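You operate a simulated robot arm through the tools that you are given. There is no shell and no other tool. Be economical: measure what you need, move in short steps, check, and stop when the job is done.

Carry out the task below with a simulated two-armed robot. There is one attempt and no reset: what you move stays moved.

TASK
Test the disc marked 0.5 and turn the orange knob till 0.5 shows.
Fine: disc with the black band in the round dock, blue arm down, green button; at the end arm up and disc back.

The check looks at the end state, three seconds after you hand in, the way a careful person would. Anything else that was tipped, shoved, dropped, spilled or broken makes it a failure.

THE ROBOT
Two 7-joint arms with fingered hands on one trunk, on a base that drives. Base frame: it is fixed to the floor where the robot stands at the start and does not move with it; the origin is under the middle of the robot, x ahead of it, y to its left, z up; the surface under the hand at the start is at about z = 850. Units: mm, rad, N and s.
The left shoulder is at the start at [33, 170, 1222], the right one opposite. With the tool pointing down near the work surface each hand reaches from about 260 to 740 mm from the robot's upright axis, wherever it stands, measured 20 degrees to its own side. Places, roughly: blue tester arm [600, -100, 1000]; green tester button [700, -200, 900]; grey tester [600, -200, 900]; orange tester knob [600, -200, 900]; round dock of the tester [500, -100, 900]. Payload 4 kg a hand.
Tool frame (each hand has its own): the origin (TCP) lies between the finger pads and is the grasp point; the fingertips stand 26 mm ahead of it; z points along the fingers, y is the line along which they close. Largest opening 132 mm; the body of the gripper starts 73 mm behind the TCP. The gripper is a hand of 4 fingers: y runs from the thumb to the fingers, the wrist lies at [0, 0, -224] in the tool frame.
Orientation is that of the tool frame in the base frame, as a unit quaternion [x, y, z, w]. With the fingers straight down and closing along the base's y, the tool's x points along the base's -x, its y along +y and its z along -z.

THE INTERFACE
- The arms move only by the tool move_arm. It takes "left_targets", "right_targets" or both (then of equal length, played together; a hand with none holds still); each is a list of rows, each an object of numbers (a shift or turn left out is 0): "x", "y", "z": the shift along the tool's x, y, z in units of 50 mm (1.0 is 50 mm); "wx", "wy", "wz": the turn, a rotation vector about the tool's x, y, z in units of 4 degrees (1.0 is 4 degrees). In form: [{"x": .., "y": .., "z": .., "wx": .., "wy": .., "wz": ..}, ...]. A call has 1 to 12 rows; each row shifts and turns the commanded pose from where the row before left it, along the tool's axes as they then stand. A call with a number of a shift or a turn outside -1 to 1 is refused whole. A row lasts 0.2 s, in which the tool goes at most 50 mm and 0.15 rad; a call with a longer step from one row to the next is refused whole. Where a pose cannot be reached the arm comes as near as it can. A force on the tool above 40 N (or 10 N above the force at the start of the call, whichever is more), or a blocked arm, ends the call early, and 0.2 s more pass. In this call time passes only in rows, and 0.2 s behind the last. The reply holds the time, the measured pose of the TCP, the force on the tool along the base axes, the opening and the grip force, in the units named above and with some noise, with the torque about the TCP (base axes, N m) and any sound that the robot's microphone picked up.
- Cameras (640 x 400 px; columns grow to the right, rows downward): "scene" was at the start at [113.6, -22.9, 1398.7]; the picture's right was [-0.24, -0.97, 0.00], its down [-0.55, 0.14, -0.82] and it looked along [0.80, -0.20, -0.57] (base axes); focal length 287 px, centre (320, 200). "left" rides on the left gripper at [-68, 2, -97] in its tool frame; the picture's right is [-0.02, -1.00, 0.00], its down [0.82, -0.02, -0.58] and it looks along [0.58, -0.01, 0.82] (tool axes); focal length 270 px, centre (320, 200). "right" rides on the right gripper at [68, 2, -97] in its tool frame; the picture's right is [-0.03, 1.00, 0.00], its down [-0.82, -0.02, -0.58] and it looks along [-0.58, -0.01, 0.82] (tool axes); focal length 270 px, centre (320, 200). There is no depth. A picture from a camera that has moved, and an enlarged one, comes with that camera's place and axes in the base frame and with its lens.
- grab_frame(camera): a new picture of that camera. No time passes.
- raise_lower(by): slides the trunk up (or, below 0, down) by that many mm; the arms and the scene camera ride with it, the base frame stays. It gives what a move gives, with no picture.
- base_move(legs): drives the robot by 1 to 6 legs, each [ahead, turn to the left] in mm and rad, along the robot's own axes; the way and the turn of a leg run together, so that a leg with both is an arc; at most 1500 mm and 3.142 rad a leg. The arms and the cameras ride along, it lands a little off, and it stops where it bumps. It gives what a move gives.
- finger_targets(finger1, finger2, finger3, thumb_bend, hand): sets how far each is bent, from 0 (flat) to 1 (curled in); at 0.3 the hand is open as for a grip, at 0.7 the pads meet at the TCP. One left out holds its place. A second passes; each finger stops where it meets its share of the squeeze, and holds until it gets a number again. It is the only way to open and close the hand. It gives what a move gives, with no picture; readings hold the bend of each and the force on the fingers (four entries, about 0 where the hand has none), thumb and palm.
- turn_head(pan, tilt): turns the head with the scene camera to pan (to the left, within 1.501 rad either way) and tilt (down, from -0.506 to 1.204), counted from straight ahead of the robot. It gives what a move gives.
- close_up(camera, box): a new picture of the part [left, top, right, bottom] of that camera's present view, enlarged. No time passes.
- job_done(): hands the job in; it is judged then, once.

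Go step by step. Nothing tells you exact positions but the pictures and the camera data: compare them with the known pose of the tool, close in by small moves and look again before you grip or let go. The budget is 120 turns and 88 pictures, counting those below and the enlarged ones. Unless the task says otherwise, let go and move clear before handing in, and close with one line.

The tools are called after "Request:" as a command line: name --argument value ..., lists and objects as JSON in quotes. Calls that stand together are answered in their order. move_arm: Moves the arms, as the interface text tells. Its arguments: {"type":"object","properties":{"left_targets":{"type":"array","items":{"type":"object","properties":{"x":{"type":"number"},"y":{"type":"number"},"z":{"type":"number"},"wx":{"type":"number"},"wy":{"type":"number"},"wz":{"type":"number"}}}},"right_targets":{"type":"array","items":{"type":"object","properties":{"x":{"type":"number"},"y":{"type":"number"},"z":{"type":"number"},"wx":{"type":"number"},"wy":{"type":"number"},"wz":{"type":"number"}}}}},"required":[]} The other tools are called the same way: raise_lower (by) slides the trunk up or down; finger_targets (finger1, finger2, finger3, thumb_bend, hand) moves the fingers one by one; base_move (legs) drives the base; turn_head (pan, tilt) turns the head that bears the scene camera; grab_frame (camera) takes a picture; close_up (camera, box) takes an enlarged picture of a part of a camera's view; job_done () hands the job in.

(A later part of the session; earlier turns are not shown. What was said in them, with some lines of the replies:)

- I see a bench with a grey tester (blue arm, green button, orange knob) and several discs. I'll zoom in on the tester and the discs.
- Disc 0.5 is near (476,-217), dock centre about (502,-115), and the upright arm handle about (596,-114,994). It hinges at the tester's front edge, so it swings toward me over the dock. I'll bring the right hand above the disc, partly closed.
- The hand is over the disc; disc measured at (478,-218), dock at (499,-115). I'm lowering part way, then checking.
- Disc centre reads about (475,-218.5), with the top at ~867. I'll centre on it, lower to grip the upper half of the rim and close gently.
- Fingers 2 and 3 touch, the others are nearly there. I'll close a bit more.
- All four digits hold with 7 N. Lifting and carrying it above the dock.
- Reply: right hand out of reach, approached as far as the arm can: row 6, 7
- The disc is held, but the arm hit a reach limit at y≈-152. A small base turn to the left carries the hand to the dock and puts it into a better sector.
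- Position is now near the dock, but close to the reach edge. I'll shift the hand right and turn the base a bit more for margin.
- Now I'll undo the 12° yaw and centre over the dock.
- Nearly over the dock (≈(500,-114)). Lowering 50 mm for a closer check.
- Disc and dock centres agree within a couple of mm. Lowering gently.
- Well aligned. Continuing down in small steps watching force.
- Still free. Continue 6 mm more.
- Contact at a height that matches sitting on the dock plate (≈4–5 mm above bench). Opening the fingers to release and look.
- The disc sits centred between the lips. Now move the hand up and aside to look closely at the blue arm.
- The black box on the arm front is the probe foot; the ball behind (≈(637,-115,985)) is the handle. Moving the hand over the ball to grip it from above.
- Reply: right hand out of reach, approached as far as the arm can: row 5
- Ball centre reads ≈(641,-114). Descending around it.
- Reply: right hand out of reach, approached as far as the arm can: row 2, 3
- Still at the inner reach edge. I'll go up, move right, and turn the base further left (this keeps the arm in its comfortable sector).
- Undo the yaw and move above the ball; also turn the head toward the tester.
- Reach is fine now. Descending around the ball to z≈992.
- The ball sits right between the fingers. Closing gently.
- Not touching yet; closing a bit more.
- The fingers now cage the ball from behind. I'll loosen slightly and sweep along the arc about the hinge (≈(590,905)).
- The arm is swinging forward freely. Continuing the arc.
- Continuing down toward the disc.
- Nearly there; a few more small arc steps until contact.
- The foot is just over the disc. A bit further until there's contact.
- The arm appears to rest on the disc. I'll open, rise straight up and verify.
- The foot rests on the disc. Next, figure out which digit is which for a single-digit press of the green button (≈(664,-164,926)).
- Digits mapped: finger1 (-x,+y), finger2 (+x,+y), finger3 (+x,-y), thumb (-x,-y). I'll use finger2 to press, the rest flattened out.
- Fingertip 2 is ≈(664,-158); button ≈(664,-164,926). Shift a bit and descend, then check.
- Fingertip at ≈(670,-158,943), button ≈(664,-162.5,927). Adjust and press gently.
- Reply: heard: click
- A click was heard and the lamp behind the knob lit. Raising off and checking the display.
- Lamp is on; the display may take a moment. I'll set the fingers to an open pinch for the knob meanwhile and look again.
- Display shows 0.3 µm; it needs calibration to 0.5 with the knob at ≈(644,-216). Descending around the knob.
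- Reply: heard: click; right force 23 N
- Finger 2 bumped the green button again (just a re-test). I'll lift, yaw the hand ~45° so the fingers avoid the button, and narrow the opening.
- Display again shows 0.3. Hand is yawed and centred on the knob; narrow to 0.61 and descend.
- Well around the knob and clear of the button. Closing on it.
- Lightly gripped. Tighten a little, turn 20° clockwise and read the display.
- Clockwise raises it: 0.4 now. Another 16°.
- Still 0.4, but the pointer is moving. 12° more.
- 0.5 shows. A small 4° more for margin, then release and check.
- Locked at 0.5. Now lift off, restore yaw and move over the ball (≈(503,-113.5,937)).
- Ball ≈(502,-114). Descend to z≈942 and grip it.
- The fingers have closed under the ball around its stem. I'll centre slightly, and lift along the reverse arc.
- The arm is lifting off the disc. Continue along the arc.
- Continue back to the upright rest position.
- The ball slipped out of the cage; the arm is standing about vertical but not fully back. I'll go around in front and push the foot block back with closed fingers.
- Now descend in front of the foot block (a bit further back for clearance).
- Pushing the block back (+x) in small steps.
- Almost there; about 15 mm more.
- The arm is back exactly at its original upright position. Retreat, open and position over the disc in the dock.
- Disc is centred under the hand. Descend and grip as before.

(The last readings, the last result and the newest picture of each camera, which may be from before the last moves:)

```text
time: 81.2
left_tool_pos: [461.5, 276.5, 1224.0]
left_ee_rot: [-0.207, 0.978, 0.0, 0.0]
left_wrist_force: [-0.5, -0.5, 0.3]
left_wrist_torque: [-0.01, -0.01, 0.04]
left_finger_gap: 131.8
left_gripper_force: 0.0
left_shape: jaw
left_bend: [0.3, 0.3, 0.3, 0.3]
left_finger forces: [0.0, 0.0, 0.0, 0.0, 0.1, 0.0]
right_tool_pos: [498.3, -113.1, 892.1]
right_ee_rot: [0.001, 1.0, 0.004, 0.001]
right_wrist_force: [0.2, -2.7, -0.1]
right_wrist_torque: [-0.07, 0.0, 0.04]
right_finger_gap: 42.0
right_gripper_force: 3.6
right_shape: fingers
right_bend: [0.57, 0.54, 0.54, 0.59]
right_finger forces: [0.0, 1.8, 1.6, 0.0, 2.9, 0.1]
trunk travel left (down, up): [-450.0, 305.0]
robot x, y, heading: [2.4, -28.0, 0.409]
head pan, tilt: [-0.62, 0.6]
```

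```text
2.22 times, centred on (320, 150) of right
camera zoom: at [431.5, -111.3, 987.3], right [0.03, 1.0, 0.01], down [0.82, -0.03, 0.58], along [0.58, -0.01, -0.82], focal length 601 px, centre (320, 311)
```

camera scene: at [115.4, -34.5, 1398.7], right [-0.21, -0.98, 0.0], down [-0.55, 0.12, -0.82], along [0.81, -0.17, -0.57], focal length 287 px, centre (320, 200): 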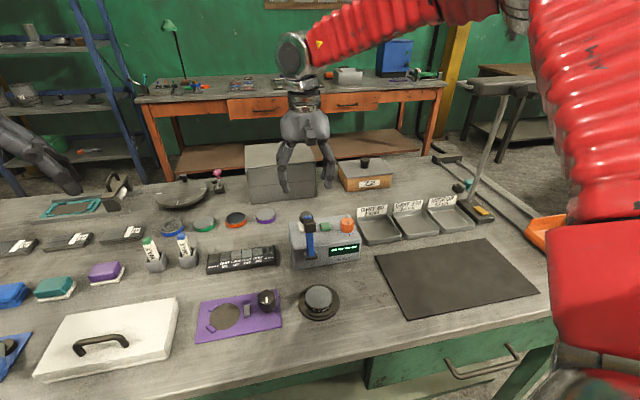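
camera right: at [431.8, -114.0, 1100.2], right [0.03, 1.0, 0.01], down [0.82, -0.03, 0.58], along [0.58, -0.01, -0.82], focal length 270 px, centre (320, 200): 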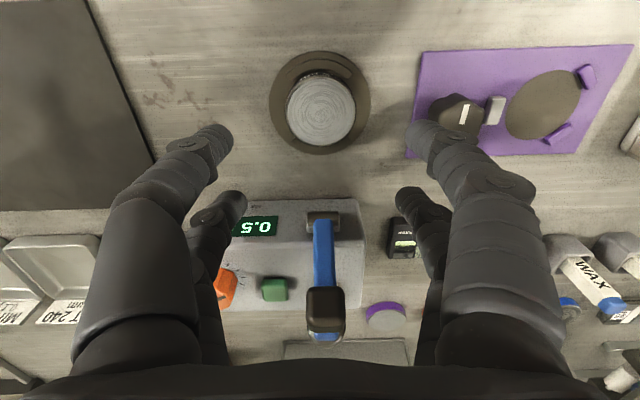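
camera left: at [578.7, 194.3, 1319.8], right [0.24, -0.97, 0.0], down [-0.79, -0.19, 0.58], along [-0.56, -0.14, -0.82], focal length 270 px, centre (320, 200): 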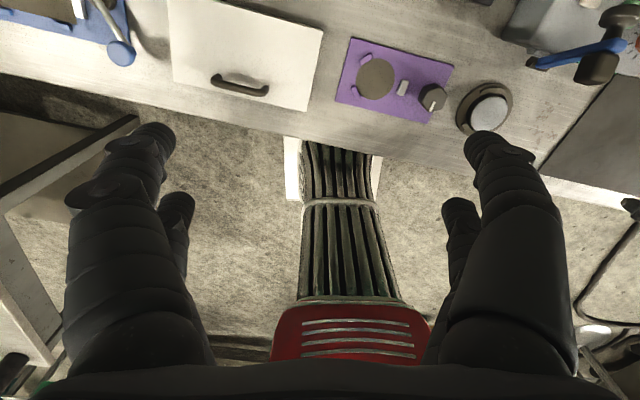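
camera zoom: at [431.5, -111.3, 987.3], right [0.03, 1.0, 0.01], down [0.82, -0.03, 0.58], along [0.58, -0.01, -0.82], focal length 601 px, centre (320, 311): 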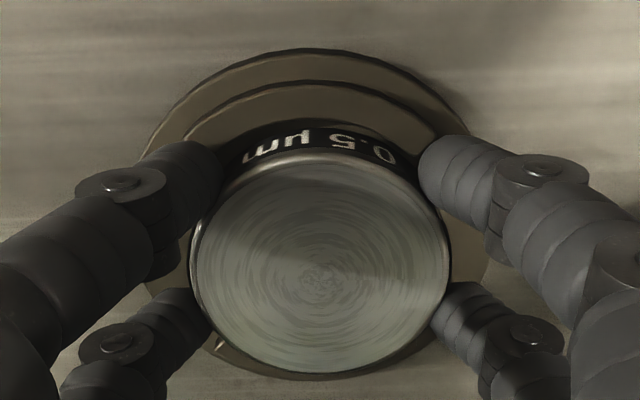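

Tighten, lift, and carry back to (476,-218.5).

Request:
finger_targets --hand "right" --finger1 0.62 --finger2 0.6 --finger3 0.6 --thumb_bend 0.63

Request:
move_arm --right_targets '[{"z": -0.15}, {"z": -0.35}, {"z": -0.5}, {"x": 0.11, "y": -0.5}, {"x": 0.11, "y": -0.5}, {"x": 0.11, "y": -0.5}, {"x": 0.11, "y": -0.55}, {}]'

Request:
grab_frame --camera "right"

```text
time: 82.2
left_tool_pos: [460.6, 277.4, 1224.8]
left_ee_rot: [-0.207, 0.978, 0.0, 0.001]
left_wrist_force: [-0.6, 0.0, -1.0]
left_wrist_torque: [0.02, 0.02, -0.01]
left_finger_gap: 132.0
left_gripper_force: 0.0
left_shape: jaw
left_bend: [0.3, 0.3, 0.3, 0.3]
left_finger forces: [0.1, 0.1, 0.0, 0.0, 0.0, 0.1]
right_tool_pos: [498.6, -111.2, 891.0]
right_ee_rot: [-0.001, 1.0, 0.004, 0.001]
right_wrist_force: [-0.1, -3.7, 0.0]
right_wrist_torque: [-0.09, -0.03, 0.11]
right_finger_gap: 39.1
right_gripper_force: 8.7
right_shape: fingers
right_bend: [0.58, 0.54, 0.54, 0.6]
right_finger forces: [2.5, 3.8, 4.3, 0.1, 5.6, 0.0]
trunk travel left (down, up): [-450.0, 305.0]
robot x, y, heading: [5.7, -28.0, 0.412]
head pan, tilt: [-0.62, 0.6]
```

```text
time: 84.0
left_tool_pos: [461.1, 277.1, 1224.2]
left_ee_rot: [-0.207, 0.978, 0.0, -0.001]
left_wrist_force: [0.4, -0.7, -0.3]
left_wrist_torque: [0.01, 0.03, 0.0]
left_finger_gap: 131.9
left_gripper_force: 0.1
left_shape: jaw
left_bend: [0.3, 0.3, 0.3, 0.3]
left_finger forces: [0.0, 0.0, 0.1, 0.0, 0.1, 0.0]
right_tool_pos: [474.7, -213.6, 938.1]
right_ee_rot: [0.0, 1.0, 0.004, 0.0]
right_wrist_force: [0.3, -0.2, -4.2]
right_wrist_torque: [0.0, 0.01, 0.02]
right_finger_gap: 38.1
right_gripper_force: 7.3
right_shape: fingers
right_bend: [0.58, 0.54, 0.54, 0.61]
right_finger forces: [3.0, 4.9, 3.8, 0.0, 4.1, 0.1]
trunk travel left (down, up): [-450.0, 305.0]
robot x, y, heading: [1.9, -25.6, 0.41]
head pan, tilt: [-0.62, 0.6]
```

```text
13 pictures are left
camera right: at [407.7, -212.5, 1034.6], right [0.03, 1.0, 0.01], down [0.82, -0.03, 0.58], along [0.58, -0.01, -0.82], focal length 270 px, centre (320, 200)
```

right: 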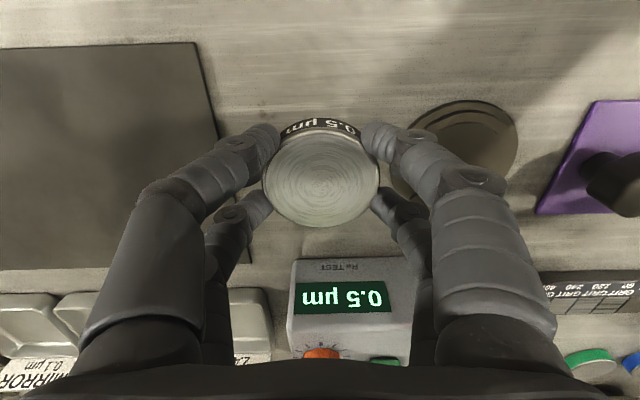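

Held well. Shift 5 mm to the original spot and lower.

Request:
move_arm --right_targets '[{"y": -0.1, "z": 0.4}, {"z": 0.4}, {"z": 0.12}, {}]'

Request:
close_up --camera "scene" --box '[310, 240, 430, 340]'

```text
time: 85.0
left_tool_pos: [460.4, 277.6, 1223.0]
left_ee_rot: [-0.207, 0.978, 0.0, -0.001]
left_wrist_force: [-0.1, -0.5, 0.9]
left_wrist_torque: [0.01, -0.01, 0.03]
left_finger_gap: 132.0
left_gripper_force: 0.1
left_shape: jaw
left_bend: [0.3, 0.3, 0.3, 0.3]
left_finger forces: [0.0, 0.0, 0.1, 0.1, 0.0, 0.0]
right_tool_pos: [477.1, -217.9, 893.2]
right_ee_rot: [0.0, 1.0, 0.005, 0.002]
right_wrist_force: [0.3, 0.7, -3.0]
right_wrist_torque: [-0.01, -0.03, 0.0]
right_finger_gap: 38.2
right_gripper_force: 7.9
right_shape: fingers
right_bend: [0.58, 0.54, 0.54, 0.61]
right_finger forces: [3.1, 4.9, 3.9, 0.1, 4.0, 0.0]
trunk travel left (down, up): [-450.0, 305.0]
robot x, y, heading: [5.7, -26.7, 0.414]
head pan, tilt: [-0.62, 0.6]
```

```text
4.00 times, centred on (370, 290) of scene
camera zoom: at [115.7, -34.9, 1398.7], right [-0.21, -0.98, 0.0], down [-0.55, 0.12, -0.82], along [0.81, -0.17, -0.57], focal length 1150 px, centre (120, -160)
```

zoom: 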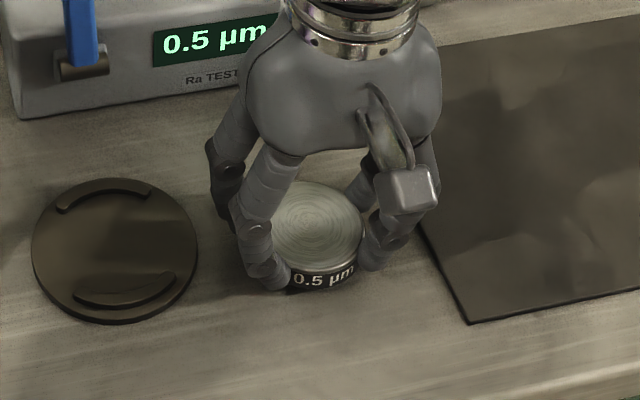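

Just above the bench; lower in small steps until touch.

Request:
move_arm --right_targets '[{"z": 0.06}, {"z": 0.04}, {}]'

```text
time: 85.8
left_tool_pos: [459.3, 276.8, 1223.7]
left_ee_rot: [-0.207, 0.978, 0.0, -0.001]
left_wrist_force: [-0.3, -0.7, -0.3]
left_wrist_torque: [0.04, 0.02, 0.0]
left_finger_gap: 131.9
left_gripper_force: 0.0
left_shape: jaw
left_bend: [0.3, 0.3, 0.3, 0.3]
left_finger forces: [0.1, 0.0, 0.1, 0.0, 0.0, 0.0]
right_tool_pos: [477.0, -218.7, 887.5]
right_ee_rot: [0.0, 1.0, 0.004, 0.001]
right_wrist_force: [0.7, 0.2, -3.7]
right_wrist_torque: [0.01, 0.02, 0.02]
right_finger_gap: 37.9
right_gripper_force: 7.7
right_shape: fingers
right_bend: [0.58, 0.54, 0.54, 0.61]
right_finger forces: [3.0, 4.8, 3.9, 0.0, 4.1, 0.0]
trunk travel left (down, up): [-450.0, 305.0]
robot x, y, heading: [4.1, -24.8, 0.409]
head pan, tilt: [-0.62, 0.6]
```

Request:
move_arm --right_targets '[{"z": 0.03}, {"z": 0.03}, {}]'

```text
time: 86.6
left_tool_pos: [459.1, 277.8, 1223.7]
left_ee_rot: [-0.207, 0.978, -0.001, 0.001]
left_wrist_force: [0.1, -0.2, 0.0]
left_wrist_torque: [0.0, 0.03, 0.02]
left_finger_gap: 131.9
left_gripper_force: 0.0
left_shape: jaw
left_bend: [0.3, 0.3, 0.3, 0.3]
left_finger forces: [0.0, 0.0, 0.0, 0.0, 0.1, 0.0]
right_tool_pos: [476.5, -220.0, 884.7]
right_ee_rot: [0.0, 1.0, 0.004, 0.003]
right_wrist_force: [-0.4, 0.2, 3.1]
right_wrist_torque: [0.01, 0.0, -0.01]
right_finger_gap: 37.8
right_gripper_force: 8.8
right_shape: fingers
right_bend: [0.58, 0.54, 0.55, 0.61]
right_finger forces: [3.4, 5.2, 4.2, 0.0, 4.4, 0.0]
trunk travel left (down, up): [-450.0, 305.0]
robot x, y, heading: [0.8, -29.3, 0.407]
head pan, tilt: [-0.62, 0.6]
```

The disc touches the bench at its original place. Release, rise and check everything.

Request:
finger_targets --hand "right" --finger1 0.44 --finger2 0.44 --finger3 0.44 --thumb_bend 0.44

Request:
move_arm --right_targets '[{"z": -0.4}, {"z": -0.8}, {"z": -0.8}, {"z": -0.8}, {"z": -0.8, "x": 0.4}, {"z": -0.8, "x": 0.5}, {}]'

Request:
grab_frame --camera "right"

Request:
close_up --camera "scene" --box '[250, 180, 410, 330]'

```text
time: 87.6
left_tool_pos: [459.2, 276.6, 1223.8]
left_ee_rot: [-0.207, 0.978, 0.0, 0.0]
left_wrist_force: [0.1, 0.0, 0.4]
left_wrist_torque: [0.01, -0.05, -0.02]
left_finger_gap: 131.9
left_gripper_force: 0.0
left_shape: jaw
left_bend: [0.3, 0.3, 0.3, 0.3]
left_finger forces: [0.1, 0.0, 0.0, 0.0, 0.1, 0.0]
right_tool_pos: [477.5, -219.2, 884.8]
right_ee_rot: [0.001, 1.0, 0.004, 0.001]
right_wrist_force: [0.2, 0.3, 0.0]
right_wrist_torque: [0.0, -0.01, 0.02]
right_finger_gap: 85.7
right_gripper_force: 0.0
right_shape: fingers
right_bend: [0.44, 0.44, 0.44, 0.44]
right_finger forces: [0.0, 0.0, 0.0, 0.1, 0.1, 0.1]
trunk travel left (down, up): [-450.0, 305.0]
robot x, y, heading: [1.9, -25.2, 0.409]
head pan, tilt: [-0.62, 0.6]
```

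```text
time: 89.2
left_tool_pos: [460.7, 278.2, 1222.9]
left_ee_rot: [-0.207, 0.978, 0.0, -0.001]
left_wrist_force: [0.4, -0.4, -0.6]
left_wrist_torque: [0.01, 0.03, -0.04]
left_finger_gap: 132.0
left_gripper_force: 0.1
left_shape: jaw
left_bend: [0.3, 0.3, 0.3, 0.3]
left_finger forces: [0.1, 0.0, 0.1, 0.1, 0.1, 0.1]
right_tool_pos: [433.0, -218.6, 1104.6]
right_ee_rot: [-0.001, 1.0, 0.004, 0.0]
right_wrist_force: [0.4, -0.4, 0.1]
right_wrist_torque: [0.0, 0.04, 0.0]
right_finger_gap: 85.6
right_gripper_force: 0.1
right_shape: fingers
right_bend: [0.44, 0.44, 0.44, 0.44]
right_finger forces: [0.1, 0.0, 0.0, 0.1, 0.0, 0.0]
trunk travel left (down, up): [-450.0, 305.0]
robot x, y, heading: [2.4, -26.1, 0.411]
head pan, tilt: [-0.62, 0.6]
```

```text
11 pictures are left
camera right: at [365.9, -218.0, 1200.5], right [0.03, 1.0, 0.01], down [0.82, -0.03, 0.58], along [0.58, -0.01, -0.82], focal length 270 px, centre (320, 200)
```

right: 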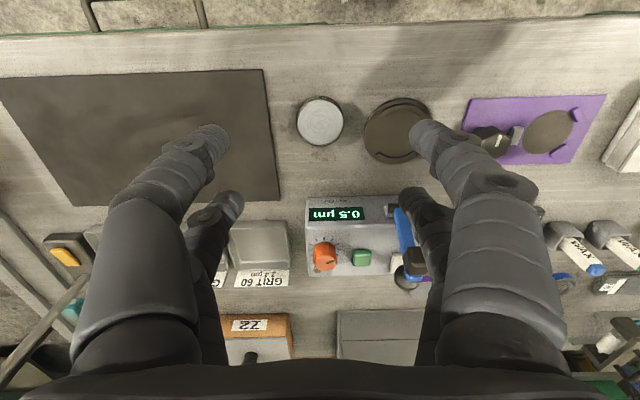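

```text
2.67 times, centred on (330, 255) of scene
camera zoom: at [116.5, -34.4, 1398.5], right [-0.21, -0.98, 0.0], down [-0.55, 0.12, -0.82], along [0.81, -0.17, -0.57], focal length 766 px, centre (293, 53)
```

zoom: 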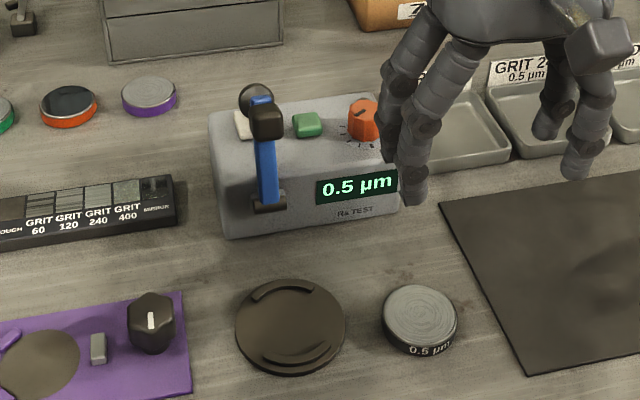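

The display reads 0.5 µm, the arm is up, the disc is back in its original place and the hands are clear, so I'm handing in.

Request:
job_done

```text
The job is handed in.
```

The 0.5 disc was tested and the orange knob turned until the display showed 0.5 µm. The blue arm is back up and the disc is back within a few millimetres of where it started. While reaching for the knob, a finger bumped the green button a second time; it ran the test again with the same reading, 0.3 µm before the knob was turned.
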